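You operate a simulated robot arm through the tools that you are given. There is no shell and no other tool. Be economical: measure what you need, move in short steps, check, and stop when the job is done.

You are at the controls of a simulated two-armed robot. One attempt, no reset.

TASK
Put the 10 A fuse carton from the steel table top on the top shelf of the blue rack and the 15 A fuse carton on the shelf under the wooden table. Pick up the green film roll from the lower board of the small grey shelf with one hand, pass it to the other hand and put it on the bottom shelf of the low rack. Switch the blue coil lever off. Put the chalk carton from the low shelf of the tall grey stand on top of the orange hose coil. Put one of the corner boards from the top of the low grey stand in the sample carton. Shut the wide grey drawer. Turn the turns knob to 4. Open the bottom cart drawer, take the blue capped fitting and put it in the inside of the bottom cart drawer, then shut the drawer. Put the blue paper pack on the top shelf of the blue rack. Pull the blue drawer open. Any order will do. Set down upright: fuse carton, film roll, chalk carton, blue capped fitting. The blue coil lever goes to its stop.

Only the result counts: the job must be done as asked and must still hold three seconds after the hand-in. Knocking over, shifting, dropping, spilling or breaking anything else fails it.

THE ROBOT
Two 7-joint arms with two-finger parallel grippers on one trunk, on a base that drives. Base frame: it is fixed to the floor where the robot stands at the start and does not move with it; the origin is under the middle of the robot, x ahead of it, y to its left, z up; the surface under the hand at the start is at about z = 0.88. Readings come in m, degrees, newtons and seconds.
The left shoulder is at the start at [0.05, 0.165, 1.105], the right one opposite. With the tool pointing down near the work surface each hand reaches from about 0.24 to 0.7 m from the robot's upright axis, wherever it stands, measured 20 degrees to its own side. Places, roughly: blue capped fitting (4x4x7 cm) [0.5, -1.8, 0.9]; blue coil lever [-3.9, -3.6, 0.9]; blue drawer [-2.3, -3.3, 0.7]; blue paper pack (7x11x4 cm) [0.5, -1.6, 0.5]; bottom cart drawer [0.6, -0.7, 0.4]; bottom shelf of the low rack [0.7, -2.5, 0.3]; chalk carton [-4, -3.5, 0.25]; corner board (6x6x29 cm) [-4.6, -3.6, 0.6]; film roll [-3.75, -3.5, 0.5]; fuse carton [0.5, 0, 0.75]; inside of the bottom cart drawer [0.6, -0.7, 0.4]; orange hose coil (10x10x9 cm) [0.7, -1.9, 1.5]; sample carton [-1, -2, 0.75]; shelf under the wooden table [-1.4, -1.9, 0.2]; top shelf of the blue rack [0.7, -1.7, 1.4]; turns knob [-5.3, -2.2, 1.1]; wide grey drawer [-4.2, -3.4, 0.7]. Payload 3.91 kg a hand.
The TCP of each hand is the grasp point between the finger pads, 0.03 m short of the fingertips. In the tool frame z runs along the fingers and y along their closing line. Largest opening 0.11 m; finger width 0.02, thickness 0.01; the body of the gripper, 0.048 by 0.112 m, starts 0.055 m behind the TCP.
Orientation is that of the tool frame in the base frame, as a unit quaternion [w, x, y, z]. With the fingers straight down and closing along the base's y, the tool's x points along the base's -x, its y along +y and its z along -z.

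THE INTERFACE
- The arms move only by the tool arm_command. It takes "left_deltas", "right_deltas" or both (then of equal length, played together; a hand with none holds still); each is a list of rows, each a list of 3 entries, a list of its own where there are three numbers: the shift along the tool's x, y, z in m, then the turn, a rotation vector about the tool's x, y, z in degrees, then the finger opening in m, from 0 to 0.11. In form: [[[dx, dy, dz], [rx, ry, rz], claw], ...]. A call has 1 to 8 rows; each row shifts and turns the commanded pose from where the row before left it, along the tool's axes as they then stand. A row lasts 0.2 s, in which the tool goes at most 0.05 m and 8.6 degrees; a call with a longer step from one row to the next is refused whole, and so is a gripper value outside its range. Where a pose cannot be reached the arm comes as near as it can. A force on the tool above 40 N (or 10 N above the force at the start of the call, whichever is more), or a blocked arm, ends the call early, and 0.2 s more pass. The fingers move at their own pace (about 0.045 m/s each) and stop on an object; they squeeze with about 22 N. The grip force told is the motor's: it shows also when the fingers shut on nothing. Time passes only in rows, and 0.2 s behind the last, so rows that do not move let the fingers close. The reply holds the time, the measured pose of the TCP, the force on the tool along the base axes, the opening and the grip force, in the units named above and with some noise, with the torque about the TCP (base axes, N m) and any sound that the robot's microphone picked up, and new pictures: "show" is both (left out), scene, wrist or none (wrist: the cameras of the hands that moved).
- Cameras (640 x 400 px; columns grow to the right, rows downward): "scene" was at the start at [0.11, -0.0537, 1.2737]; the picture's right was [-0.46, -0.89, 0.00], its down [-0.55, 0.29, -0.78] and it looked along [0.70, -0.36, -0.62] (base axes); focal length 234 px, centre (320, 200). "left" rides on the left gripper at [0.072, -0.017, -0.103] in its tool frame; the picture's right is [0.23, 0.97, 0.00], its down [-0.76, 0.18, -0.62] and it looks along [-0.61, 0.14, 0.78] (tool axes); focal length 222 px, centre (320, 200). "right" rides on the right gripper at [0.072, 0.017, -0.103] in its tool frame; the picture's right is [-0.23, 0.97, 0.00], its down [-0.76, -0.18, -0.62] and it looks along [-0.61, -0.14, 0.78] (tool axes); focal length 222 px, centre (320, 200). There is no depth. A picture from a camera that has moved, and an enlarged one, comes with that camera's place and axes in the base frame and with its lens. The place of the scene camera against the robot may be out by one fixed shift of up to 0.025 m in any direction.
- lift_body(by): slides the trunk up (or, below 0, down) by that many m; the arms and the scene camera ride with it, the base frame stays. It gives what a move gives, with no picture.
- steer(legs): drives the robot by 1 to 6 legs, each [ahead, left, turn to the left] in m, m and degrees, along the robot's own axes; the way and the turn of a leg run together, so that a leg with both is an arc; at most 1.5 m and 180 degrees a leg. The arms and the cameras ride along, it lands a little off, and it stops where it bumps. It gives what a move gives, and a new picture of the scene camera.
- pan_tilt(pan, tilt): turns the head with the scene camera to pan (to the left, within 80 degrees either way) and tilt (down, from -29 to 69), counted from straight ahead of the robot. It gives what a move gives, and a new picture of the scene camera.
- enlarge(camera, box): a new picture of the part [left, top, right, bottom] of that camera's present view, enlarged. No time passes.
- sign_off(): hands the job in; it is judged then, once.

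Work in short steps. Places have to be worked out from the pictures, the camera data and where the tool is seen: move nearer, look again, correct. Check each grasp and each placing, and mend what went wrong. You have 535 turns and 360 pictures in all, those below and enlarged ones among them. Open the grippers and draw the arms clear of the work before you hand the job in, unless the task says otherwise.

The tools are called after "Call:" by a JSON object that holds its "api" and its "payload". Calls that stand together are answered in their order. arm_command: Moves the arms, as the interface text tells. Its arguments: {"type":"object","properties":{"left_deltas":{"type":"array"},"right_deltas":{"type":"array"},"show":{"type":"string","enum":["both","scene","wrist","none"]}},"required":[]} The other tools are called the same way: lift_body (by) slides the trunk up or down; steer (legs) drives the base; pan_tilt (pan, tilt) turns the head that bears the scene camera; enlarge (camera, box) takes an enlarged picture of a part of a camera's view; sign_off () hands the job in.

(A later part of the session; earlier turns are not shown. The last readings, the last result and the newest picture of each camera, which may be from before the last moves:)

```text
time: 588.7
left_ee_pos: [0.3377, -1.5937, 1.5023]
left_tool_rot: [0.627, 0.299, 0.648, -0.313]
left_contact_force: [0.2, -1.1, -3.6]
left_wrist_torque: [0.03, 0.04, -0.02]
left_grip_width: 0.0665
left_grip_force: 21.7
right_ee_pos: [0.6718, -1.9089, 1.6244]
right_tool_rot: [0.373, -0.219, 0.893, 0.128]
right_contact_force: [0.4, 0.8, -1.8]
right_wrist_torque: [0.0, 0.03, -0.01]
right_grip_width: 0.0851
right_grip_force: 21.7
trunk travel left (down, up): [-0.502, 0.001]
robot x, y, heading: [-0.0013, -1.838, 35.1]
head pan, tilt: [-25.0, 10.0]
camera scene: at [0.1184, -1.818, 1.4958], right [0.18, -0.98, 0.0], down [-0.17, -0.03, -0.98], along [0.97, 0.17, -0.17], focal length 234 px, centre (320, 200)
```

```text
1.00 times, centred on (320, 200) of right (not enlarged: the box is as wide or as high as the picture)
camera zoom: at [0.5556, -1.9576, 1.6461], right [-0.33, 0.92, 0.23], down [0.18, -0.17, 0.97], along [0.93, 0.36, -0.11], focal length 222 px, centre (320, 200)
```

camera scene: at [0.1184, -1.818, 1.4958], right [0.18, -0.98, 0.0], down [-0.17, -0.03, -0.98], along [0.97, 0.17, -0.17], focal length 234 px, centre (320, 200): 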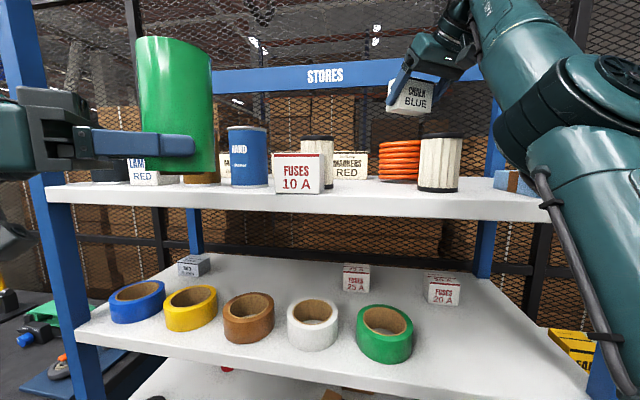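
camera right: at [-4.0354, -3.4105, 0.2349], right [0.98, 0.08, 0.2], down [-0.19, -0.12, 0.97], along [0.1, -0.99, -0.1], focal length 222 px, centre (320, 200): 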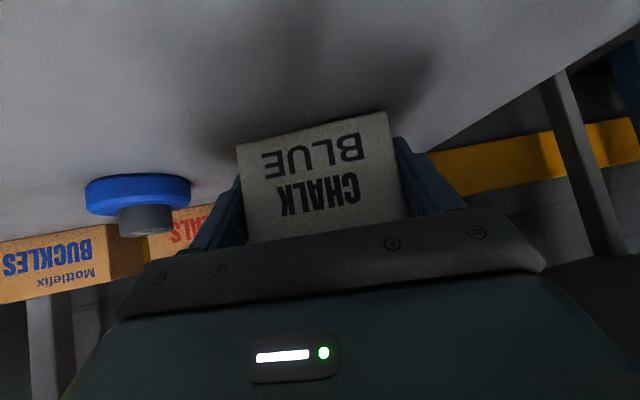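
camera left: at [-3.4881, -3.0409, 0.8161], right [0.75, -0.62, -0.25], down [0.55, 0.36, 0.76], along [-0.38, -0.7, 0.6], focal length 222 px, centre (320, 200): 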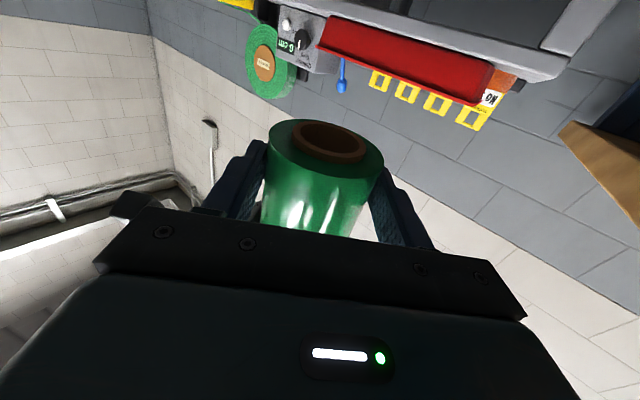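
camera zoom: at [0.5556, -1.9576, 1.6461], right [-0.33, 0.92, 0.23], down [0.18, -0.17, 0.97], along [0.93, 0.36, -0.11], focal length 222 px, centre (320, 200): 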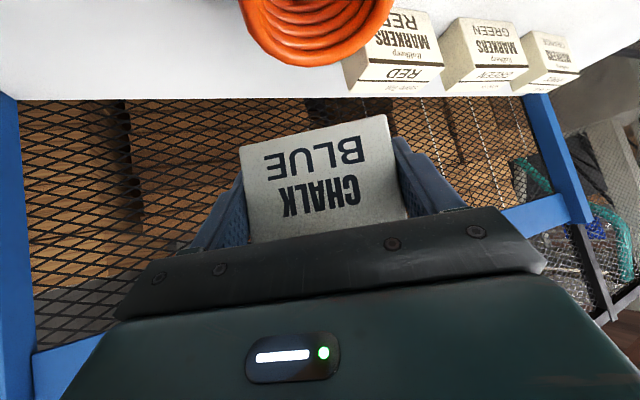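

The box is ~1.5 cm beyond the coil's centre. I correct while lowering 5 cm and look.

Call:
{"api": "arm_command", "payload": {"right_deltas": [[[0.0148, 0.0025, 0.009], [0, 0, 0], 0.04], [[0.0148, 0.0025, 0.009], [0, 0, 0], 0.04], [[0.0148, 0.0025, 0.009], [0, 0, 0], 0.04]], "show": "both"}}

```text
time: 589.5
left_ee_pos: [0.3359, -1.5935, 1.504]
left_tool_rot: [0.627, 0.299, 0.648, -0.313]
left_contact_force: [-0.5, 1.5, -4.0]
left_wrist_torque: [0.01, 0.03, -0.02]
left_grip_width: 0.0662
left_grip_force: 21.5
right_ee_pos: [0.656, -1.9053, 1.5739]
right_tool_rot: [0.374, -0.218, 0.893, 0.126]
right_contact_force: [-1.4, 0.6, -2.1]
right_wrist_torque: [0.02, -0.01, -0.02]
right_grip_width: 0.0849
right_grip_force: 22.1
trunk travel left (down, up): [-0.502, 0.001]
robot x, y, heading: [-0.0013, -1.8361, 35.4]
head pan, tilt: [-25.0, 10.0]
camera scene: at [0.1172, -1.8178, 1.4959], right [0.18, -0.98, 0.0], down [-0.17, -0.03, -0.98], along [0.97, 0.17, -0.17], focal length 234 px, centre (320, 200)
camera right: at [0.5395, -1.9526, 1.5959], right [-0.33, 0.92, 0.23], down [0.18, -0.17, 0.97], along [0.93, 0.36, -0.11], focal length 222 px, centre (320, 200)
```

scene: 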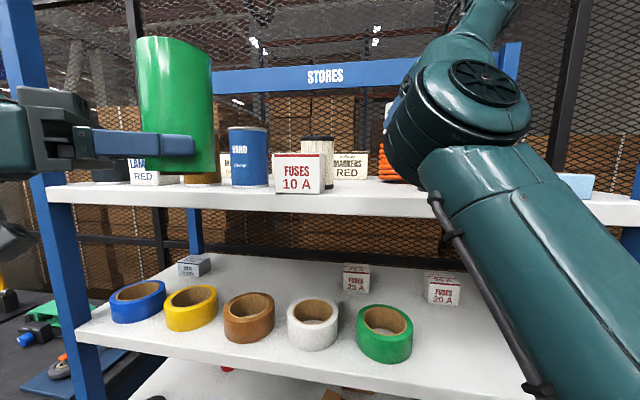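
right: 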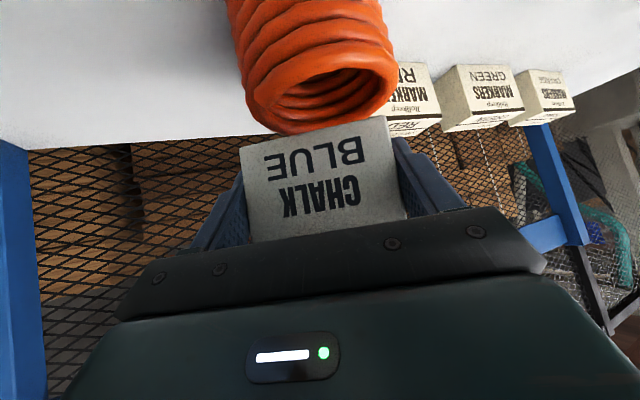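

Nearly concentric with the coil now. I shift back 8 mm and lower in small steps until contact.

Call:
{"api": "arm_command", "payload": {"right_deltas": [[[0.0055, 0, -0.0058], [0, 0, 0], 0.04], [[0.0036, 0, 0.0035], [0, 0, 0], 0.04], [[0.0029, 0, 0.0028], [0, 0, 0], 0.04], [[0.0029, 0, 0.0028], [0, 0, 0], 0.04], [[0.0029, 0, 0.0028], [0, 0, 0], 0.04]], "show": "wrist"}}

```text
time: 590.7
left_ee_pos: [0.3348, -1.5938, 1.5047]
left_tool_rot: [0.628, 0.299, 0.648, -0.312]
left_contact_force: [-0.5, -0.7, -3.6]
left_wrist_torque: [0.06, 0.08, -0.02]
left_grip_width: 0.0667
left_grip_force: 22.3
right_ee_pos: [0.6478, -1.9082, 1.5615]
right_tool_rot: [0.378, -0.22, 0.89, 0.127]
right_contact_force: [6.5, -3.0, 19.6]
right_wrist_torque: [-0.61, -0.74, 0.03]
right_grip_width: 0.0847
right_grip_force: 22.6
trunk travel left (down, up): [-0.502, 0.001]
robot x, y, heading: [-0.0031, -1.8422, 35.2]
head pan, tilt: [-25.0, 10.0]
camera right: at [0.5306, -1.957, 1.582], right [-0.33, 0.92, 0.22], down [0.17, -0.17, 0.97], along [0.93, 0.36, -0.1], focal length 222 px, centre (320, 200)
```

right: 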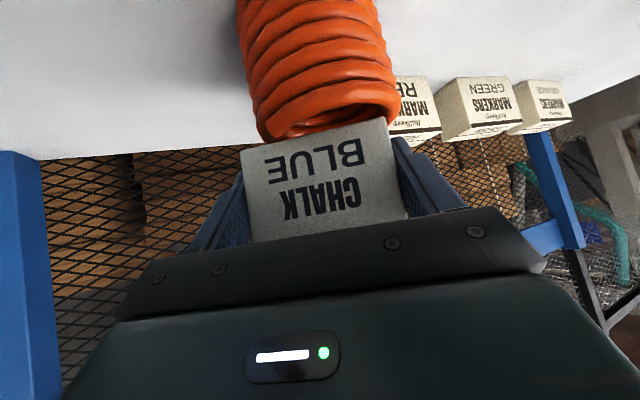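

Contact at the expected height (bottom 1.527). I ease up a hair, open, and check.

Call:
{"api": "arm_command", "payload": {"right_deltas": [[[-0.0015, 0, -0.0015], [0, 0, 0], 0.085], [[0, 0, 0], [0, 0, 0], 0.095], [[0, 0, 0], [0, 0, 0], 0.105], [[0, 0, 0], [0, 0, 0], 0.105]], "show": "wrist"}}

```text
time: 591.7
left_ee_pos: [0.3373, -1.5938, 1.503]
left_tool_rot: [0.628, 0.299, 0.648, -0.311]
left_contact_force: [0.3, -0.6, -3.2]
left_wrist_torque: [0.05, 0.03, 0.01]
left_grip_width: 0.0665
left_grip_force: 21.7
right_ee_pos: [0.6501, -1.9084, 1.5607]
right_tool_rot: [0.373, -0.218, 0.893, 0.127]
right_contact_force: [-0.4, 0.3, -0.2]
right_wrist_torque: [0.01, 0.0, 0.03]
right_grip_width: 0.1048
right_grip_force: 0.0
trunk travel left (down, up): [-0.502, 0.001]
robot x, y, heading: [-0.0022, -1.8388, 35.1]
head pan, tilt: [-25.0, 10.0]
camera right: at [0.5327, -1.9567, 1.5816], right [-0.33, 0.92, 0.23], down [0.18, -0.17, 0.97], along [0.93, 0.36, -0.11], focal length 222 px, centre (320, 200)
```

right: 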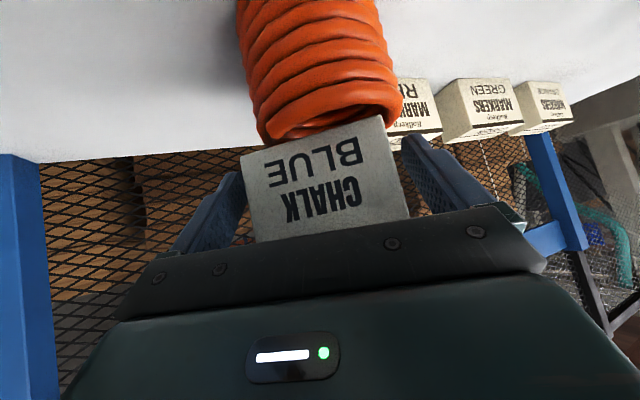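

The chalk rests on the coil. I withdraw back-and-up along the tool axis.

Call:
{"api": "arm_command", "payload": {"right_deltas": [[[0, 0, -0.015], [0, 0, 0], 0.11], [[0, 0, -0.025], [0, 0, 0], 0.11], [[0, 0, -0.035], [0, 0, 0], 0.11], [[0, 0, -0.035], [0, 0, 0], 0.11]], "show": "wrist"}}

```text
time: 592.7
left_ee_pos: [0.3357, -1.5947, 1.5035]
left_tool_rot: [0.627, 0.299, 0.648, -0.312]
left_contact_force: [-0.4, -0.7, -4.7]
left_wrist_torque: [0.06, 0.04, -0.02]
left_grip_width: 0.0668
left_grip_force: 22.4
right_ee_pos: [0.5816, -1.951, 1.6366]
right_tool_rot: [0.374, -0.218, 0.892, 0.128]
right_contact_force: [-0.7, 0.1, 0.6]
right_wrist_torque: [-0.01, 0.0, -0.02]
right_grip_width: 0.11
right_grip_force: 0.1
trunk travel left (down, up): [-0.502, 0.001]
robot x, y, heading: [-0.0022, -1.8383, 35.1]
head pan, tilt: [-25.0, 10.0]
camera right: at [0.4645, -2.0005, 1.658], right [-0.33, 0.92, 0.23], down [0.18, -0.18, 0.97], along [0.93, 0.36, -0.11], focal length 222 px, centre (320, 200)
```

right: 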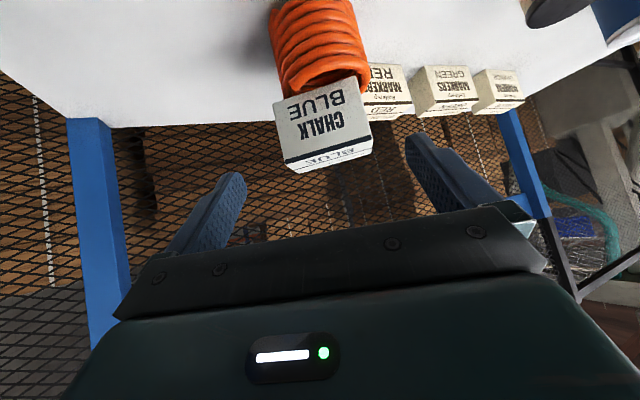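

The chalk stands on the coil, upright. I back straight out (−x) before dealing with the film roll.

Call:
{"api": "steer", "payload": {"legs": [[-0.25, 0.175, 0]]}}

Call:
{"api": "enlarge", "payload": {"camera": "scene", "box": [240, 80, 560, 280]}}

```text
time: 594.9
left_ee_pos: [0.0276, -1.5927, 1.5025]
left_tool_rot: [0.628, 0.296, 0.649, -0.31]
left_contact_force: [0.5, -0.4, -3.9]
left_wrist_torque: [0.05, 0.08, 0.02]
left_grip_width: 0.0664
left_grip_force: 22.1
right_ee_pos: [0.2768, -1.9465, 1.6358]
right_tool_rot: [0.374, -0.22, 0.892, 0.128]
right_contact_force: [-0.3, 0.2, -1.0]
right_wrist_torque: [0.01, 0.01, -0.03]
right_grip_width: 0.1101
right_grip_force: 0.2
trunk travel left (down, up): [-0.502, 0.001]
robot x, y, heading: [-0.308, -1.84, 35.3]
head pan, tilt: [-25.0, 10.0]
camera scene: at [-0.1895, -1.8183, 1.4959], right [0.18, -0.98, 0.0], down [-0.17, -0.03, -0.98], along [0.97, 0.18, -0.17], focal length 234 px, centre (320, 200)
```

scene: 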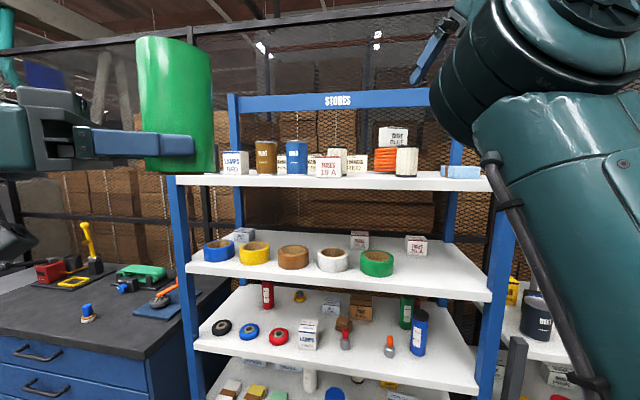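

```text
2.00 times, centred on (400, 180) of scene
camera zoom: at [-0.1895, -1.8183, 1.4959], right [0.18, -0.98, 0.0], down [-0.17, -0.03, -0.98], along [0.97, 0.18, -0.17], focal length 468 px, centre (160, 240)
```

zoom: 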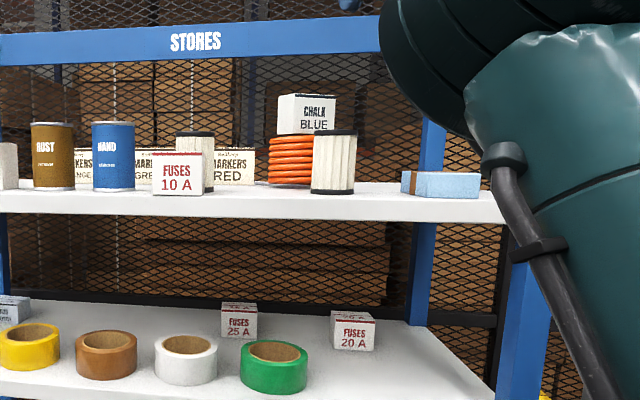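

Chalk, 10 A carton and paper pack all look right. Now the film roll: I turn the left hand to point forward (roll stays upright) and drive to the low rack.

Call:
{"api": "arm_command", "payload": {"left_deltas": [[[0, 0, 0], [-8.2, 0, 0], 0.02], [[0, 0, 0], [-8.2, 0, 0], 0.02], [[0, 0, 0], [-8.2, 0, 0], 0.02], [[0, 0, 0], [-8.2, 0, 0], 0.02], [[0, 0, 0], [-8.2, 0, 0], 0.02], [[0, 0, 0], [-8.2, 0, 0], 0.02], [[0, 0, 0], [-8.2, 0, 0], 0.02], [[0, 0, 0], [-8.2, 0, 0], 0.02]], "show": "none"}}

Call:
{"api": "steer", "payload": {"legs": [[0, 0, -35], [-0.05, -0.85, 0]]}}

```text
time: 596.7
left_ee_pos: [0.0275, -1.593, 1.5025]
left_tool_rot: [0.688, -0.092, 0.714, 0.093]
left_contact_force: [0.3, 0.3, -4.1]
left_wrist_torque: [-0.03, 0.02, 0.03]
left_grip_width: 0.0665
left_grip_force: 21.7
right_ee_pos: [0.2777, -1.9482, 1.635]
right_tool_rot: [0.373, -0.221, 0.892, 0.129]
right_contact_force: [-0.7, 0.2, 0.2]
right_wrist_torque: [0.02, 0.01, 0.02]
right_grip_width: 0.1101
right_grip_force: 0.0
trunk travel left (down, up): [-0.502, 0.001]
robot x, y, heading: [-0.3084, -1.8387, 35.4]
head pan, tilt: [-25.0, 10.0]
```

```text
time: 606.0
left_ee_pos: [0.0721, -2.6572, 1.5036]
left_tool_rot: [0.685, 0.122, 0.709, -0.115]
left_contact_force: [1.0, -0.8, -3.2]
left_wrist_torque: [0.03, 0.09, -0.03]
left_grip_width: 0.0666
left_grip_force: 22.0
right_ee_pos: [0.0783, -3.0911, 1.6366]
right_tool_rot: [0.395, 0.052, 0.917, 0.012]
right_contact_force: [-0.3, 0.5, 0.9]
right_wrist_torque: [0.01, -0.03, -0.02]
right_grip_width: 0.1103
right_grip_force: 0.0
trunk travel left (down, up): [-0.502, 0.001]
robot x, y, heading: [-0.3419, -2.6709, 1.5]
head pan, tilt: [-25.0, 10.0]
camera scene: at [-0.2255, -2.7204, 1.4959], right [-0.4, -0.91, 0.0], down [-0.16, 0.07, -0.98], along [0.9, -0.4, -0.17], focal length 234 px, centre (320, 200)
```

scene: 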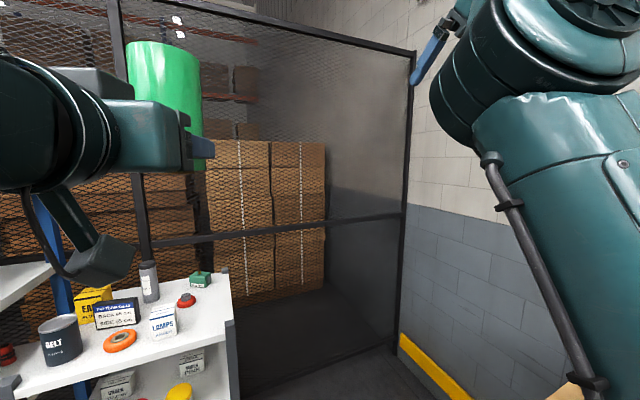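

Call:
{"api": "lift_body", "payload": {"by": -0.4}}

Call:
{"api": "pan_tilt", "payload": {"pan": 10, "tilt": 40}}

```text
time: 609.9
left_ee_pos: [0.073, -2.6564, 1.102]
left_tool_rot: [0.685, 0.123, 0.709, -0.116]
left_contact_force: [0.1, 0.3, -3.8]
left_wrist_torque: [0.02, 0.04, -0.01]
left_grip_width: 0.0664
left_grip_force: 22.4
right_ee_pos: [0.0785, -3.0909, 1.2358]
right_tool_rot: [0.394, 0.052, 0.918, 0.012]
right_contact_force: [-0.5, 0.4, -0.1]
right_wrist_torque: [0.0, 0.02, 0.0]
right_grip_width: 0.1102
right_grip_force: 0.1
trunk travel left (down, up): [-0.102, 0.401]
robot x, y, heading: [-0.3459, -2.6692, 1.1]
head pan, tilt: [-25.0, 10.0]
```

```text
time: 610.9
left_ee_pos: [0.0725, -2.6575, 1.1035]
left_tool_rot: [0.685, 0.124, 0.708, -0.117]
left_contact_force: [-0.9, -0.2, -3.0]
left_wrist_torque: [0.03, 0.07, 0.0]
left_grip_width: 0.0664
left_grip_force: 22.4
right_ee_pos: [0.0773, -3.0901, 1.2362]
right_tool_rot: [0.394, 0.051, 0.918, 0.013]
right_contact_force: [0.3, 0.0, 0.0]
right_wrist_torque: [0.04, 0.03, 0.0]
right_grip_width: 0.1103
right_grip_force: 0.1
trunk travel left (down, up): [-0.102, 0.401]
robot x, y, heading: [-0.3436, -2.6721, 1.2]
head pan, tilt: [10.0, 40.0]
camera scene: at [-0.2273, -2.6664, 1.0482], right [0.19, -0.98, 0.0], down [-0.63, -0.12, -0.77], along [0.75, 0.15, -0.64], focal length 234 px, centre (320, 200)
```

scene: 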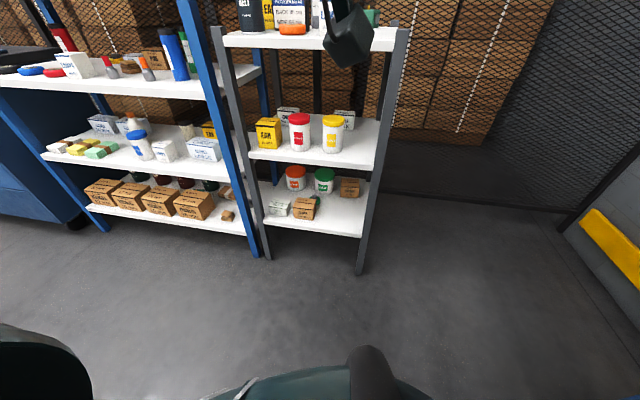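

There is free room on the bottom shelf at about (0.53, −2.62), shelf z≈0.285, front x≈0.47. I extend the left hand forward, then lower it in front of the rack.

Call:
{"api": "lift_body", "payload": {"by": -0.1}}

Call:
{"api": "arm_command", "payload": {"left_deltas": [[[0, 0.022, 0.0326], [0, 0, 0], 0.02], [[0, 0.022, 0.0326], [0, 0, 0], 0.02], [[0, 0.022, 0.0326], [0, 0, 0], 0.02], [[0, 0.022, 0.0326], [0, 0, 0], 0.02], [[0, 0.022, 0.0326], [0, 0, 0], 0.02], [[0.044, 0, 0], [0, 0, 0], 0.02], [[0.044, 0, 0], [0, 0, 0], 0.02], [[0.044, 0, 0], [0, 0, 0], 0.02]], "show": "none"}}

Call:
{"api": "arm_command", "payload": {"left_deltas": [[[0.044, 0, 0], [0, 0, 0], 0.02], [[0.044, 0, 0], [0, 0, 0], 0.02], [[0.044, 0, 0], [0, 0, 0], 0.02], [[0.044, 0, 0], [0, 0, 0], 0.02], [[0.044, 0, 0], [0, 0, 0], 0.02], [[0.044, 0, 0], [0, 0, 0], 0.02], [[0.044, 0, 0], [0, 0, 0], 0.02], [[0.044, 0, 0], [0, 0, 0], 0.02]], "show": "scene"}}

```text
time: 612.2
left_ee_pos: [0.0729, -2.657, 1.0034]
left_tool_rot: [0.685, 0.124, 0.708, -0.116]
left_contact_force: [0.1, -0.2, -3.9]
left_wrist_torque: [0.04, 0.09, 0.03]
left_grip_width: 0.0663
left_grip_force: 22.2
right_ee_pos: [0.0775, -3.0902, 1.1362]
right_tool_rot: [0.395, 0.052, 0.917, 0.012]
right_contact_force: [-0.1, 0.5, 1.1]
right_wrist_torque: [0.02, 0.04, -0.03]
right_grip_width: 0.1101
right_grip_force: 0.1
trunk travel left (down, up): [-0.002, 0.501]
robot x, y, heading: [-0.3439, -2.6674, 1.0]
head pan, tilt: [10.0, 40.0]
```

```text
time: 614.0
left_ee_pos: [0.2571, -2.6009, 0.8665]
left_tool_rot: [0.684, 0.124, 0.709, -0.117]
left_contact_force: [-0.3, -0.8, -3.7]
left_wrist_torque: [0.06, 0.05, -0.02]
left_grip_width: 0.0666
left_grip_force: 22.0
right_ee_pos: [0.0789, -3.0903, 1.1365]
right_tool_rot: [0.394, 0.052, 0.918, 0.012]
right_contact_force: [-0.6, -0.2, 0.0]
right_wrist_torque: [0.02, -0.03, -0.03]
right_grip_width: 0.1101
right_grip_force: 0.1
trunk travel left (down, up): [-0.002, 0.501]
robot x, y, heading: [-0.3468, -2.6684, 1.3]
head pan, tilt: [10.0, 40.0]
```

```text
time: 616.0
left_ee_pos: [0.2624, -2.5744, 0.5427]
left_tool_rot: [0.703, 0.129, 0.694, -0.086]
left_contact_force: [-1.0, 0.3, -4.3]
left_wrist_torque: [-0.01, 0.09, 0.01]
left_grip_width: 0.0666
left_grip_force: 21.6
right_ee_pos: [0.0722, -3.0976, 1.1373]
right_tool_rot: [0.397, 0.055, 0.916, 0.016]
right_contact_force: [-0.4, -0.8, 0.3]
right_wrist_torque: [0.03, 0.0, -0.01]
right_grip_width: 0.1099
right_grip_force: 0.1
trunk travel left (down, up): [-0.002, 0.501]
robot x, y, heading: [-0.342, -2.6693, 1.2]
head pan, tilt: [10.0, 40.0]
stopped in row 8 (left hand): the arm was blocked; the commanded pose is now the measured one
camera scene: at [-0.2316, -2.6715, 0.951], right [0.19, -0.98, -0.01], down [-0.63, -0.12, -0.77], along [0.76, 0.15, -0.64], focal length 234 px, centre (320, 200)
```

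scene: 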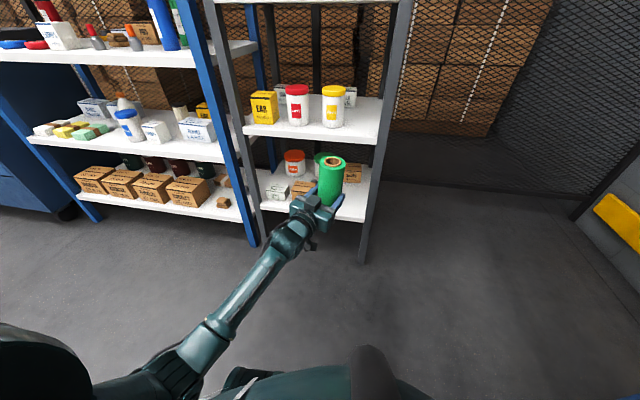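

The left elbow meets the base when reaching low straight ahead. I will reach low off to the left side instead: raise a bit, turn the robot 41° right, and swing the hand to the left.

Call:
{"api": "arm_command", "payload": {"left_deltas": [[[-0.04, 0, 0], [0, 0, 0], 0.02], [[-0.04, 0, 0], [0, 0, 0], 0.02], [[-0.04, 0, 0], [0, 0, 0], 0.02]], "show": "none"}}

Call:
{"api": "steer", "payload": {"legs": [[-0.05, 0.05, 0], [0, 0, -42]]}}

Call:
{"api": "arm_command", "payload": {"left_deltas": [[[0, 0.03, 0], [-8, 0, 0], 0.02], [[0, 0.03, 0], [-8, 0, 0], 0.02], [[0, 0.03, 0], [-8, 0, 0], 0.02], [[0, 0.03, 0], [-8, 0, 0], 0.02], [[0, 0.03, 0], [-8, 0, 0], 0.02], [[0, 0.03, 0], [-8, 0, 0], 0.02], [[0, 0.03, 0], [-8, 0, 0], 0.02]], "show": "none"}}

```text
time: 616.8
left_ee_pos: [0.261, -2.582, 0.6543]
left_tool_rot: [0.702, 0.127, 0.695, -0.092]
left_contact_force: [-0.2, 0.1, -4.4]
left_wrist_torque: [0.01, 0.05, 0.01]
left_grip_width: 0.0664
left_grip_force: 21.7
right_ee_pos: [0.0783, -3.0905, 1.1354]
right_tool_rot: [0.394, 0.052, 0.917, 0.012]
right_contact_force: [-0.6, -0.1, 0.0]
right_wrist_torque: [0.01, 0.01, 0.01]
right_grip_width: 0.1102
right_grip_force: 0.1
trunk travel left (down, up): [-0.002, 0.501]
robot x, y, heading: [-0.346, -2.6665, 1.1]
head pan, tilt: [10.0, 40.0]
```

```text
time: 619.9
left_ee_pos: [0.1139, -2.9619, 0.6544]
left_tool_rot: [0.622, 0.367, 0.604, -0.337]
left_contact_force: [-0.2, 0.3, -3.4]
left_wrist_torque: [0.07, 0.05, -0.01]
left_grip_width: 0.0665
left_grip_force: 21.9
right_ee_pos: [-0.3618, -3.2165, 1.1369]
right_tool_rot: [0.372, 0.377, 0.838, -0.13]
right_contact_force: [0.0, 0.4, -1.3]
right_wrist_torque: [-0.02, 0.03, -0.04]
right_grip_width: 0.1101
right_grip_force: 0.0
trunk travel left (down, up): [-0.002, 0.501]
robot x, y, heading: [-0.3959, -2.6246, -40.7]
head pan, tilt: [10.0, 40.0]
camera scene: at [-0.2954, -2.6974, 0.9481], right [-0.51, -0.86, 0.0], down [-0.55, 0.33, -0.77], along [0.66, -0.39, -0.64], focal length 234 px, centre (320, 200)
```

scene: 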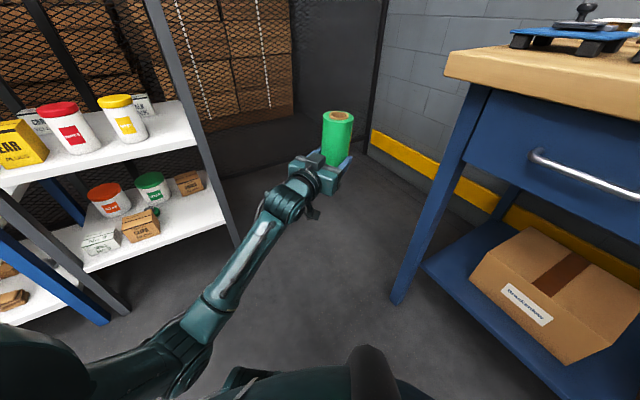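

```text
time: 620.7
left_ee_pos: [0.2217, -2.8664, 0.6572]
left_tool_rot: [0.708, 0.276, 0.635, -0.137]
left_contact_force: [0.6, -0.3, -3.7]
left_wrist_torque: [0.06, 0.03, -0.04]
left_grip_width: 0.0665
left_grip_force: 22.0
right_ee_pos: [-0.3647, -3.2166, 1.1355]
right_tool_rot: [0.372, 0.379, 0.837, -0.13]
right_contact_force: [-0.3, -0.1, -0.4]
right_wrist_torque: [0.02, -0.01, 0.03]
right_grip_width: 0.1099
right_grip_force: 0.0
trunk travel left (down, up): [-0.002, 0.501]
robot x, y, heading: [-0.3973, -2.6205, -40.7]
head pan, tilt: [10.0, 40.0]
stopped in row 3 (left hand): the arm was blocked; the commanded pose is now the measured one
```

The left elbow keeps jamming low. Since the roll has been passed already, I will take it back with the right hand (which reaches low well) for the placing. I raise the trunk, face east, and set both hands up.

Call:
{"api": "lift_body", "payload": {"by": 0.35}}

Call:
{"api": "arm_command", "payload": {"left_deltas": [[[0, 0, 0], [0, 0, -6.25], 0.02], [[0, 0, 0], [0, 0, -6.25], 0.02], [[0, 0, 0], [8.3, 0, 0], 0.02], [[0, 0, 0], [8.3, 0, 0], 0.02], [[0, 0, 0], [8.3, 0, 0], 0.02], [[0, 0, 0], [8.3, 0, 0], 0.02], [[0, 0, 0], [8.3, 0, 0], 0.02], [[0, 0, 0], [8.3, 0, 0], 0.02]], "right_deltas": [[[0, 0, 0], [-5.5, 0, -5.3], 0.1], [[0, 0, 0], [-5.5, 0, -5.3], 0.1], [[0, 0, 0], [-5.5, 0, -5.3], 0.1], [[0, 0, 0], [0, 0, 0], 0.1], [[0, 0, 0], [0, 0, 0], 0.1], [[0, 0, 0], [0, 0, 0], 0.1], [[0, 0, 0], [0, 0, 0], 0.1], [[0, 0, 0], [0, 0, 0], 0.1]], "show": "none"}}

Call:
{"api": "steer", "payload": {"legs": [[0, 0, 41]]}}

```text
time: 624.1
left_ee_pos: [0.2213, -2.8687, 1.009]
left_tool_rot: [0.707, 0.277, 0.635, -0.142]
left_contact_force: [0.3, -0.2, -4.1]
left_wrist_torque: [0.08, 0.09, 0.0]
left_grip_width: 0.0665
left_grip_force: 22.0
right_ee_pos: [-0.3623, -3.2175, 1.4858]
right_tool_rot: [0.372, 0.378, 0.838, -0.13]
right_contact_force: [-0.5, -0.9, -0.3]
right_wrist_torque: [0.01, 0.01, 0.01]
right_grip_width: 0.1101
right_grip_force: 0.1
trunk travel left (down, up): [-0.352, 0.151]
robot x, y, heading: [-0.3954, -2.6225, -41.0]
head pan, tilt: [10.0, 40.0]
```

```text
time: 625.9
left_ee_pos: [0.2212, -2.8694, 1.0061]
left_tool_rot: [0.537, 0.475, 0.51, -0.475]
left_contact_force: [0.9, -0.8, -2.6]
left_wrist_torque: [0.12, 0.02, -0.01]
left_grip_width: 0.0667
left_grip_force: 22.0
right_ee_pos: [-0.3619, -3.2181, 1.4854]
right_tool_rot: [0.4, 0.201, 0.892, -0.058]
right_contact_force: [1.1, -0.3, -0.2]
right_wrist_torque: [0.0, 0.01, -0.01]
right_grip_width: 0.0999
right_grip_force: 0.1
trunk travel left (down, up): [-0.352, 0.151]
robot x, y, heading: [-0.397, -2.623, -40.7]
head pan, tilt: [10.0, 40.0]
```

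```text
time: 628.2
left_ee_pos: [0.2319, -2.4031, 1.0087]
left_tool_rot: [0.669, 0.268, 0.644, -0.257]
left_contact_force: [0.7, -0.8, -3.0]
left_wrist_torque: [0.05, 0.0, -0.04]
left_grip_width: 0.0661
left_grip_force: 21.8
right_ee_pos: [0.0208, -3.0482, 1.4864]
right_tool_rot: [0.397, -0.123, 0.906, 0.085]
right_contact_force: [-0.2, -0.7, -0.1]
right_wrist_torque: [0.01, -0.03, 0.03]
right_grip_width: 0.1
right_grip_force: 0.1
trunk travel left (down, up): [-0.352, 0.151]
robot x, y, heading: [-0.3951, -2.6213, 0.2]
head pan, tilt: [10.0, 40.0]
camera scene: at [-0.2774, -2.6192, 1.2981], right [0.18, -0.98, 0.0], down [-0.63, -0.11, -0.77], along [0.75, 0.13, -0.64], focal length 234 px, centre (320, 200)
```

scene: 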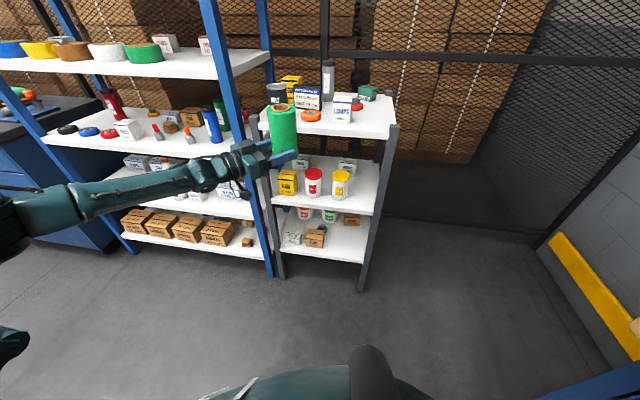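

The left elbow has now swung out to the side, a good posture for reaching low. I try placing with the left hand after all: yaw it forward, lower the trunk, then the arm.

Call:
{"api": "arm_command", "payload": {"left_deltas": [[[0, 0, 0], [-7.5, 0, 0], 0.02], [[0, 0, 0], [-7.5, 0, 0], 0.02], [[0, 0, 0], [-7.5, 0, 0], 0.02], [[0, 0, 0], [-7.5, 0, 0], 0.02]], "show": "none"}}

Call:
{"api": "lift_body", "payload": {"by": -0.35}}

Call:
{"api": "arm_command", "payload": {"left_deltas": [[[0.04, 0, 0], [0, 0, 0], 0.02], [[0.04, 0, 0], [0, 0, 0], 0.02], [[0.04, 0, 0], [0, 0, 0], 0.02], [[0.04, 0, 0], [0, 0, 0], 0.02], [[0.04, 0, 0], [0, 0, 0], 0.02], [[0.04, 0, 0], [0, 0, 0], 0.02]], "show": "scene"}}

```text
time: 629.2
left_ee_pos: [0.2331, -2.4033, 1.0068]
left_tool_rot: [0.715, 0.086, 0.689, -0.081]
left_contact_force: [-0.3, -0.7, -3.3]
left_wrist_torque: [0.04, 0.09, 0.04]
left_grip_width: 0.0665
left_grip_force: 22.1
right_ee_pos: [0.0193, -3.0495, 1.4856]
right_tool_rot: [0.397, -0.123, 0.906, 0.085]
right_contact_force: [1.7, 0.1, 0.1]
right_wrist_torque: [0.03, 0.01, 0.02]
right_grip_width: 0.1
right_grip_force: 0.0
trunk travel left (down, up): [-0.352, 0.151]
robot x, y, heading: [-0.3941, -2.6227, 0.2]
head pan, tilt: [10.0, 40.0]
```

```text
time: 632.6
left_ee_pos: [0.233, -2.405, 0.6574]
left_tool_rot: [0.716, 0.084, 0.688, -0.08]
left_contact_force: [0.3, 0.8, -3.9]
left_wrist_torque: [0.01, 0.11, 0.0]
left_grip_width: 0.0669
left_grip_force: 21.8
right_ee_pos: [0.0201, -3.0487, 1.1365]
right_tool_rot: [0.397, -0.123, 0.905, 0.086]
right_contact_force: [-0.3, -0.1, 0.4]
right_wrist_torque: [0.03, 0.02, -0.01]
right_grip_width: 0.1
right_grip_force: 0.0
trunk travel left (down, up): [-0.002, 0.501]
robot x, y, heading: [-0.3956, -2.6207, 0.2]
head pan, tilt: [10.0, 40.0]
```

```text
time: 634.0
left_ee_pos: [0.2413, -2.403, 0.42]
left_tool_rot: [0.716, 0.086, 0.688, -0.081]
left_contact_force: [-0.3, 0.3, -3.4]
left_wrist_torque: [0.05, 0.09, -0.01]
left_grip_width: 0.0667
left_grip_force: 22.2
right_ee_pos: [0.0207, -3.0488, 1.1356]
right_tool_rot: [0.397, -0.123, 0.906, 0.086]
right_contact_force: [-0.2, 0.2, 0.3]
right_wrist_torque: [0.0, 0.02, 0.03]
right_grip_width: 0.1002
right_grip_force: 0.0
trunk travel left (down, up): [-0.002, 0.501]
robot x, y, heading: [-0.393, -2.6176, 0.3]
head pan, tilt: [10.0, 40.0]
camera scene: at [-0.2776, -2.6194, 0.9482], right [0.18, -0.98, 0.0], down [-0.63, -0.11, -0.77], along [0.75, 0.13, -0.64], focal length 234 px, centre (320, 200)
```

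scene: 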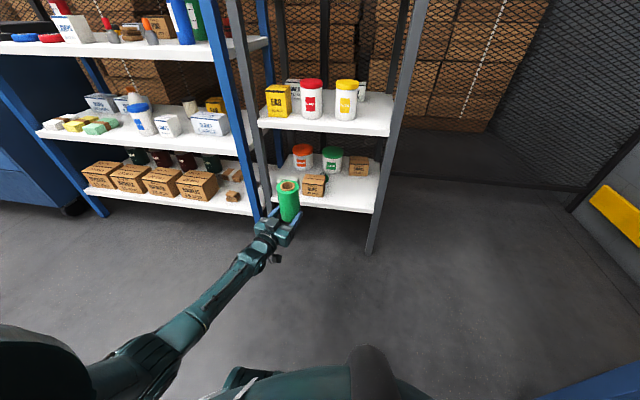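

That works: z 0.42 with the elbow clear. I level the hand by 2°, lower to z≈0.325, and drive to the free spot in front of the shelf.

Call:
{"api": "arm_command", "payload": {"left_deltas": [[[0.032, 0, 0], [0, 2.2, 0], 0.02], [[0.032, 0, 0], [0, 0, 0], 0.02], [[0.028, 0, 0], [0, 0, 0], 0.02]], "show": "none"}}

Call:
{"api": "steer", "payload": {"legs": [[0, -0.217, 0], [0.17, 0, 0]]}}

Call:
{"api": "enlarge", "payload": {"camera": "left", "box": [0, 0, 640, 400]}}

```text
time: 634.8
left_ee_pos: [0.2413, -2.4021, 0.3214]
left_tool_rot: [0.7, 0.086, 0.705, -0.079]
left_contact_force: [-1.5, 1.2, -7.0]
left_wrist_torque: [-0.03, -0.08, 0.0]
left_grip_width: 0.0662
left_grip_force: 22.6
right_ee_pos: [0.0205, -3.0488, 1.1347]
right_tool_rot: [0.397, -0.124, 0.905, 0.086]
right_contact_force: [-0.5, 0.2, -0.7]
right_wrist_torque: [-0.03, 0.01, 0.01]
right_grip_width: 0.1
right_grip_force: 0.0
trunk travel left (down, up): [-0.002, 0.501]
robot x, y, heading: [-0.3952, -2.6247, 0.2]
head pan, tilt: [10.0, 40.0]
```

```text
time: 638.4
left_ee_pos: [0.4153, -2.6173, 0.3267]
left_tool_rot: [0.703, 0.086, 0.701, -0.079]
left_contact_force: [0.2, 0.9, -3.5]
left_wrist_torque: [0.04, 0.04, 0.04]
left_grip_width: 0.0667
left_grip_force: 22.2
right_ee_pos: [0.1909, -3.2655, 1.135]
right_tool_rot: [0.397, -0.125, 0.905, 0.086]
right_contact_force: [-0.2, 0.3, 0.4]
right_wrist_torque: [0.01, -0.04, -0.01]
right_grip_width: 0.0998
right_grip_force: 0.0
trunk travel left (down, up): [-0.002, 0.501]
robot x, y, heading: [-0.2255, -2.838, 0.3]
head pan, tilt: [10.0, 40.0]
camera scene: at [-0.1076, -2.8359, 0.9481], right [0.18, -0.98, 0.0], down [-0.63, -0.11, -0.77], along [0.75, 0.14, -0.64], focal length 234 px, centre (320, 200)
```

scene: 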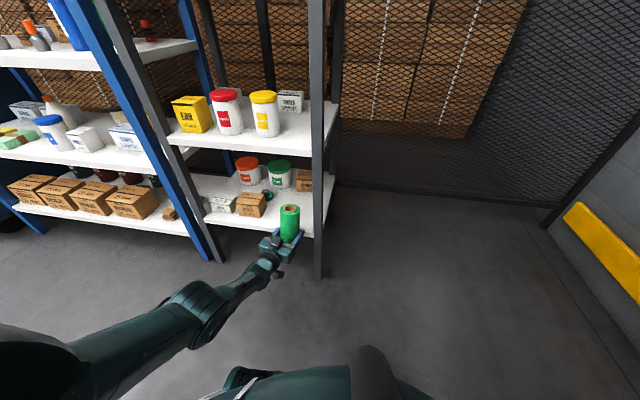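

```text
1.00 times, centred on (320, 200) of left (not enlarged: the box is as wide or as high as the picture)
camera zoom: at [0.3102, -2.6096, 0.2534], right [0.23, 0.95, -0.22], down [-0.57, 0.31, 0.76], along [0.79, -0.05, 0.61], focal length 222 px, centre (320, 200)
```

zoom: 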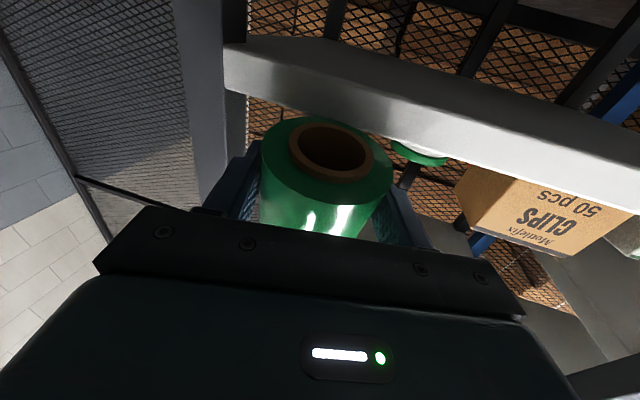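

Clearance to the shelf edge is ~6 mm; I raise 1 cm and drive 10 cm ahead.

Call:
{"api": "arm_command", "payload": {"left_deltas": [[[-0.01, 0, 0], [0, 0, 0], 0.02]], "show": "none"}}

Call:
{"api": "steer", "payload": {"legs": [[0.105, 0, 0]]}}

Call:
{"api": "arm_command", "payload": {"left_deltas": [[[0.006, 0, 0], [0, 0, 0], 0.02], [[0.005, 0, 0], [0, 0, 0], 0.02], [[0.005, 0, 0], [0, 0, 0], 0.02], [[0.005, 0, 0], [0, 0, 0], 0.02]], "show": "wrist"}}

```text
time: 638.8
left_ee_pos: [0.4152, -2.6185, 0.3357]
left_tool_rot: [0.703, 0.087, 0.702, -0.078]
left_contact_force: [-0.2, 0.1, -3.8]
left_wrist_torque: [0.05, 0.08, 0.01]
left_grip_width: 0.0667
left_grip_force: 22.1
right_ee_pos: [0.1903, -3.265, 1.1364]
right_tool_rot: [0.396, -0.123, 0.906, 0.085]
right_contact_force: [0.6, 0.1, 0.2]
right_wrist_torque: [0.01, -0.02, -0.04]
right_grip_width: 0.1003
right_grip_force: 0.0
trunk travel left (down, up): [-0.002, 0.501]
robot x, y, heading: [-0.2256, -2.8363, 0.3]
head pan, tilt: [10.0, 40.0]
```

```text
time: 640.0
left_ee_pos: [0.5211, -2.6184, 0.3361]
left_tool_rot: [0.703, 0.087, 0.701, -0.08]
left_contact_force: [-0.6, -0.2, -3.7]
left_wrist_torque: [0.03, 0.03, -0.02]
left_grip_width: 0.0669
left_grip_force: 22.3
right_ee_pos: [0.2971, -3.266, 1.1363]
right_tool_rot: [0.397, -0.124, 0.905, 0.086]
right_contact_force: [-0.1, -0.3, 0.2]
right_wrist_torque: [-0.02, -0.01, 0.01]
right_grip_width: 0.1001
right_grip_force: 0.1
trunk travel left (down, up): [-0.002, 0.501]
robot x, y, heading: [-0.1178, -2.8384, 0.3]
head pan, tilt: [10.0, 40.0]
camera scene: at [-0.002, -2.8357, 0.9481], right [0.18, -0.98, 0.0], down [-0.63, -0.11, -0.77], along [0.75, 0.13, -0.64], focal length 234 px, centre (320, 200)
```

scene: 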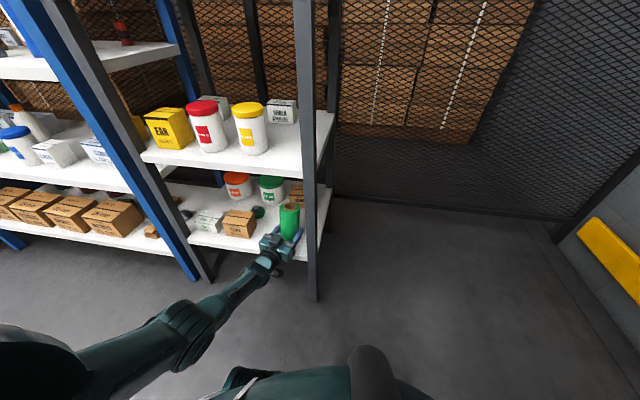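

```text
time: 641.0
left_ee_pos: [0.5187, -2.6188, 0.3268]
left_tool_rot: [0.704, 0.087, 0.7, -0.08]
left_contact_force: [3.2, 3.5, 10.3]
left_wrist_torque: [-0.08, -0.49, 0.15]
left_grip_width: 0.0663
left_grip_force: 21.9
left hand out of reach, approached as far as the arm can: row 3, 4
right_ee_pos: [0.2949, -3.2657, 1.1372]
right_tool_rot: [0.398, -0.124, 0.905, 0.087]
right_contact_force: [0.2, -0.4, 0.1]
right_wrist_torque: [-0.02, 0.02, 0.0]
right_grip_width: 0.1001
right_grip_force: 0.0
trunk travel left (down, up): [-0.002, 0.501]
robot x, y, heading: [-0.1196, -2.8355, 0.0]
head pan, tilt: [10.0, 40.0]
camera left: at [0.4142, -2.6104, 0.2526], right [0.23, 0.95, -0.22], down [-0.57, 0.31, 0.76], along [0.79, -0.05, 0.61], focal length 222 px, centre (320, 200)
```

left: 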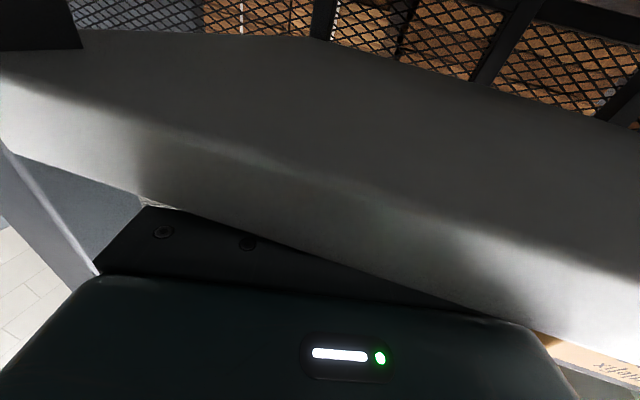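

Contact. I open the left hand and back the robot straight away.

Call:
{"api": "arm_command", "payload": {"left_deltas": [[[-0.001, 0, 0], [0, 0, 0], 0.07], [[0, 0, 0], [0, 0, 0], 0.085], [[0, 0, 0], [0, 0, 0], 0.095]], "show": "none"}}

Call:
{"api": "steer", "payload": {"legs": [[-0.2, 0, 0]]}}

Call:
{"api": "enlarge", "payload": {"camera": "scene", "box": [180, 100, 400, 260]}}

```text
time: 641.8
left_ee_pos: [0.5177, -2.6195, 0.3254]
left_tool_rot: [0.703, 0.087, 0.702, -0.079]
left_contact_force: [1.8, -0.6, 4.3]
left_wrist_torque: [-0.14, 0.23, 0.06]
left_grip_width: 0.095
left_grip_force: 0.0
right_ee_pos: [0.2947, -3.266, 1.1356]
right_tool_rot: [0.398, -0.124, 0.905, 0.086]
right_contact_force: [0.3, -0.3, 0.8]
right_wrist_torque: [-0.01, -0.01, -0.01]
right_grip_width: 0.0999
right_grip_force: 0.1
trunk travel left (down, up): [-0.002, 0.501]
robot x, y, heading: [-0.1221, -2.8331, -0.1]
head pan, tilt: [10.0, 40.0]
```

```text
time: 643.4
left_ee_pos: [0.3166, -2.6196, 0.3252]
left_tool_rot: [0.703, 0.087, 0.701, -0.08]
left_contact_force: [-0.3, 0.6, 0.1]
left_wrist_torque: [-0.02, -0.01, -0.02]
left_grip_width: 0.0949
left_grip_force: 0.2
right_ee_pos: [0.0932, -3.2672, 1.1361]
right_tool_rot: [0.396, -0.124, 0.906, 0.086]
right_contact_force: [-0.6, -0.5, -0.2]
right_wrist_torque: [0.01, 0.0, -0.02]
right_grip_width: 0.1
right_grip_force: 0.1
trunk travel left (down, up): [-0.002, 0.501]
robot x, y, heading: [-0.3233, -2.8386, 0.2]
head pan, tilt: [10.0, 40.0]
camera scene: at [-0.2042, -2.8363, 0.9482], right [0.18, -0.98, 0.0], down [-0.63, -0.11, -0.77], along [0.75, 0.13, -0.64], focal length 234 px, centre (320, 200)
```

scene: 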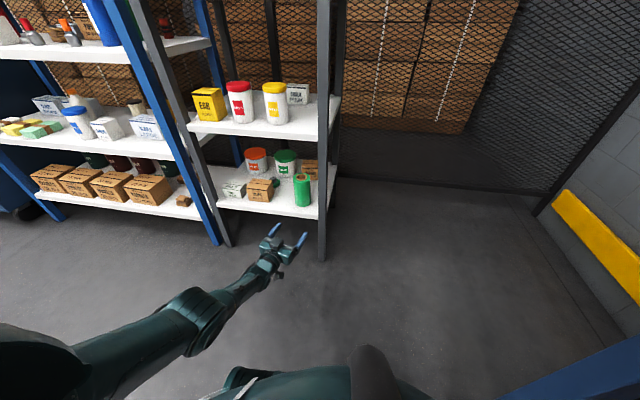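

```text
2.50 times, centred on (290, 180) of scene
camera zoom: at [-0.2042, -2.8363, 0.9482], right [0.18, -0.98, 0.0], down [-0.63, -0.11, -0.77], along [0.75, 0.13, -0.64], focal length 585 px, centre (395, 250)
```

zoom: 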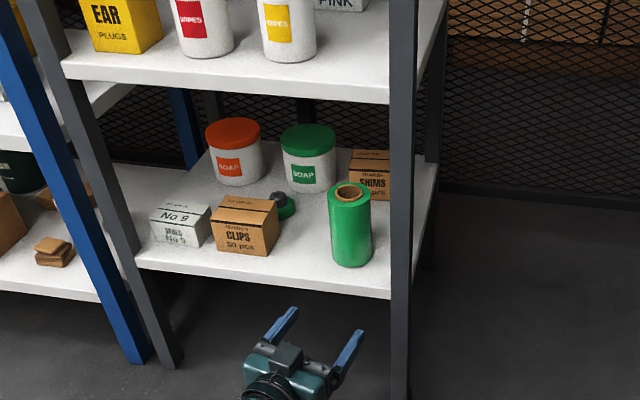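

The film roll stands upright on the bottom shelf. Last: a corner board into the sample carton. I raise everything, turn west and travel back.

Call:
{"api": "lift_body", "payload": {"by": 0.4}}

Call:
{"api": "arm_command", "payload": {"left_deltas": [[[-0.044, 0, -0.01], [0, 0, 0], 0.06], [[-0.044, 0, -0.01], [0, 0, 0], 0.06], [[-0.044, 0, -0.01], [0, 0, 0], 0.06], [[-0.044, 0, -0.01], [0, 0, 0], 0.06], [[-0.044, 0, -0.01], [0, 0, 0], 0.06], [[-0.044, 0, -0.01], [0, 0, 0], 0.06], [[-0.044, 0, -0.01], [0, 0, 0], 0.06], [[-0.044, 0, -0.01], [0, 0, 0], 0.06]], "show": "none"}}

Call:
{"api": "lift_body", "payload": {"by": 0.1}}

Call:
{"api": "steer", "payload": {"legs": [[0, 0.27, 0], [0, 0, 179]]}}

```text
time: 647.2
left_ee_pos: [0.3153, -2.6193, 0.7249]
left_tool_rot: [0.703, 0.087, 0.701, -0.079]
left_contact_force: [0.1, 0.9, 0.3]
left_wrist_torque: [-0.04, 0.01, 0.01]
left_grip_width: 0.0952
left_grip_force: 0.1
right_ee_pos: [0.0942, -3.2648, 1.535]
right_tool_rot: [0.398, -0.124, 0.905, 0.086]
right_contact_force: [-0.3, -0.4, 0.2]
right_wrist_torque: [0.0, -0.01, -0.02]
right_grip_width: 0.0999
right_grip_force: 0.1
trunk travel left (down, up): [-0.402, 0.101]
robot x, y, heading: [-0.3206, -2.8365, 0.1]
head pan, tilt: [10.0, 40.0]
```

```text
time: 649.0
left_ee_pos: [0.2384, -2.605, 1.079]
left_tool_rot: [0.703, 0.088, 0.701, -0.08]
left_contact_force: [-0.4, 0.3, -0.7]
left_wrist_torque: [0.0, -0.01, -0.02]
left_grip_width: 0.0602
left_grip_force: 0.2
right_ee_pos: [0.0929, -3.2665, 1.5366]
right_tool_rot: [0.397, -0.124, 0.905, 0.086]
right_contact_force: [1.2, 0.0, -0.5]
right_wrist_torque: [0.01, 0.01, 0.0]
right_grip_width: 0.0999
right_grip_force: 0.1
trunk travel left (down, up): [-0.402, 0.101]
robot x, y, heading: [-0.32, -2.8371, 0.1]
head pan, tilt: [10.0, 40.0]
```

```text
time: 650.3
left_ee_pos: [0.2388, -2.6051, 1.1769]
left_tool_rot: [0.703, 0.088, 0.701, -0.079]
left_contact_force: [-0.2, 0.4, -0.1]
left_wrist_torque: [0.01, 0.04, 0.02]
left_grip_width: 0.0598
left_grip_force: 0.1
right_ee_pos: [0.0927, -3.2664, 1.6372]
right_tool_rot: [0.396, -0.123, 0.906, 0.086]
right_contact_force: [-0.2, 0.7, 0.1]
right_wrist_torque: [-0.01, -0.01, 0.01]
right_grip_width: 0.0998
right_grip_force: 0.0
trunk travel left (down, up): [-0.502, 0.001]
robot x, y, heading: [-0.3191, -2.8366, -0.1]
head pan, tilt: [10.0, 40.0]
```

```text
time: 660.4
left_ee_pos: [-0.9029, -2.7507, 1.178]
left_tool_rot: [0.113, -0.696, 0.122, 0.699]
left_contact_force: [0.3, 0.1, -0.8]
left_wrist_torque: [0.01, -0.01, 0.0]
left_grip_width: 0.0599
left_grip_force: 0.0
right_ee_pos: [-0.6934, -2.1038, 1.6366]
right_tool_rot: [0.066, 0.911, 0.079, -0.4]
right_contact_force: [0.7, -0.4, 0.3]
right_wrist_torque: [0.02, 0.0, -0.02]
right_grip_width: 0.1002
right_grip_force: 0.0
trunk travel left (down, up): [-0.502, 0.001]
robot x, y, heading: [-0.3239, -2.569, 174.7]
head pan, tilt: [10.0, 40.0]
camera scene: at [-0.4319, -2.5892, 1.4482], right [-0.08, 1.0, 0.0], down [0.64, 0.05, -0.77], along [-0.76, -0.06, -0.64], focal length 234 px, centre (320, 200)
```

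scene: 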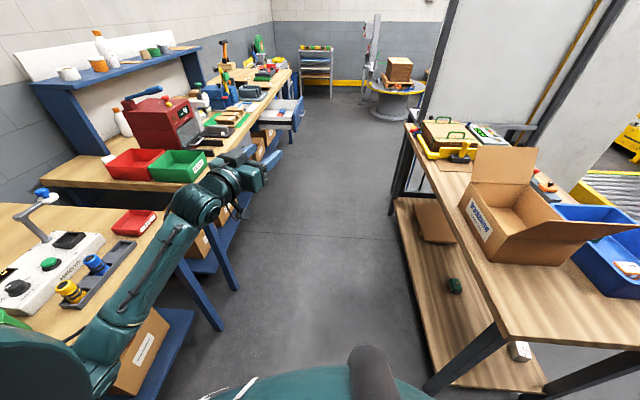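

Clear view: bench items are in place and the sample carton is open. I straighten and drive west along the lane.

Call:
{"api": "steer", "payload": {"legs": [[0, 0, 5], [0.3, 0.06, 0], [1.4, 0, 0], [1.3, 0, 0]]}}

```text
time: 675.7
left_ee_pos: [-3.8845, -2.8717, 1.1774]
left_tool_rot: [0.081, -0.701, 0.09, 0.703]
left_contact_force: [0.0, 0.4, 0.5]
left_wrist_torque: [0.0, 0.0, 0.0]
left_grip_width: 0.06
left_grip_force: 0.1
right_ee_pos: [-3.7347, -2.2114, 1.6361]
right_tool_rot: [0.085, 0.906, 0.121, -0.397]
right_contact_force: [-1.5, -0.2, 0.2]
right_wrist_torque: [0.0, 0.01, 0.0]
right_grip_width: 0.1
right_grip_force: 0.1
trunk travel left (down, up): [-0.502, 0.001]
robot x, y, heading: [-3.3229, -2.6402, 179.8]
head pan, tilt: [10.0, 40.0]
camera scene: at [-3.4312, -2.6709, 1.4482], right [-0.17, 0.99, 0.0], down [0.63, 0.11, -0.77], along [-0.75, -0.13, -0.64], focal length 234 px, centre (320, 200)
```

scene: 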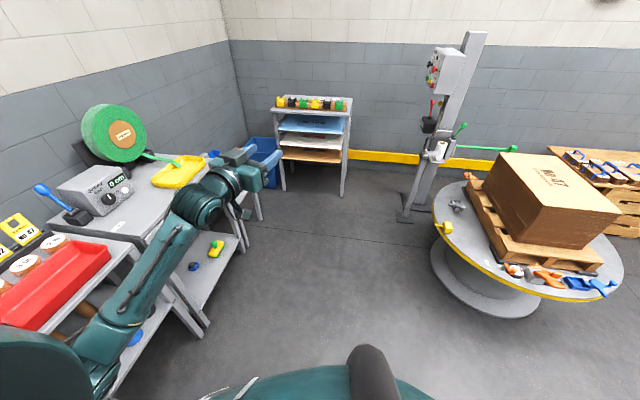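

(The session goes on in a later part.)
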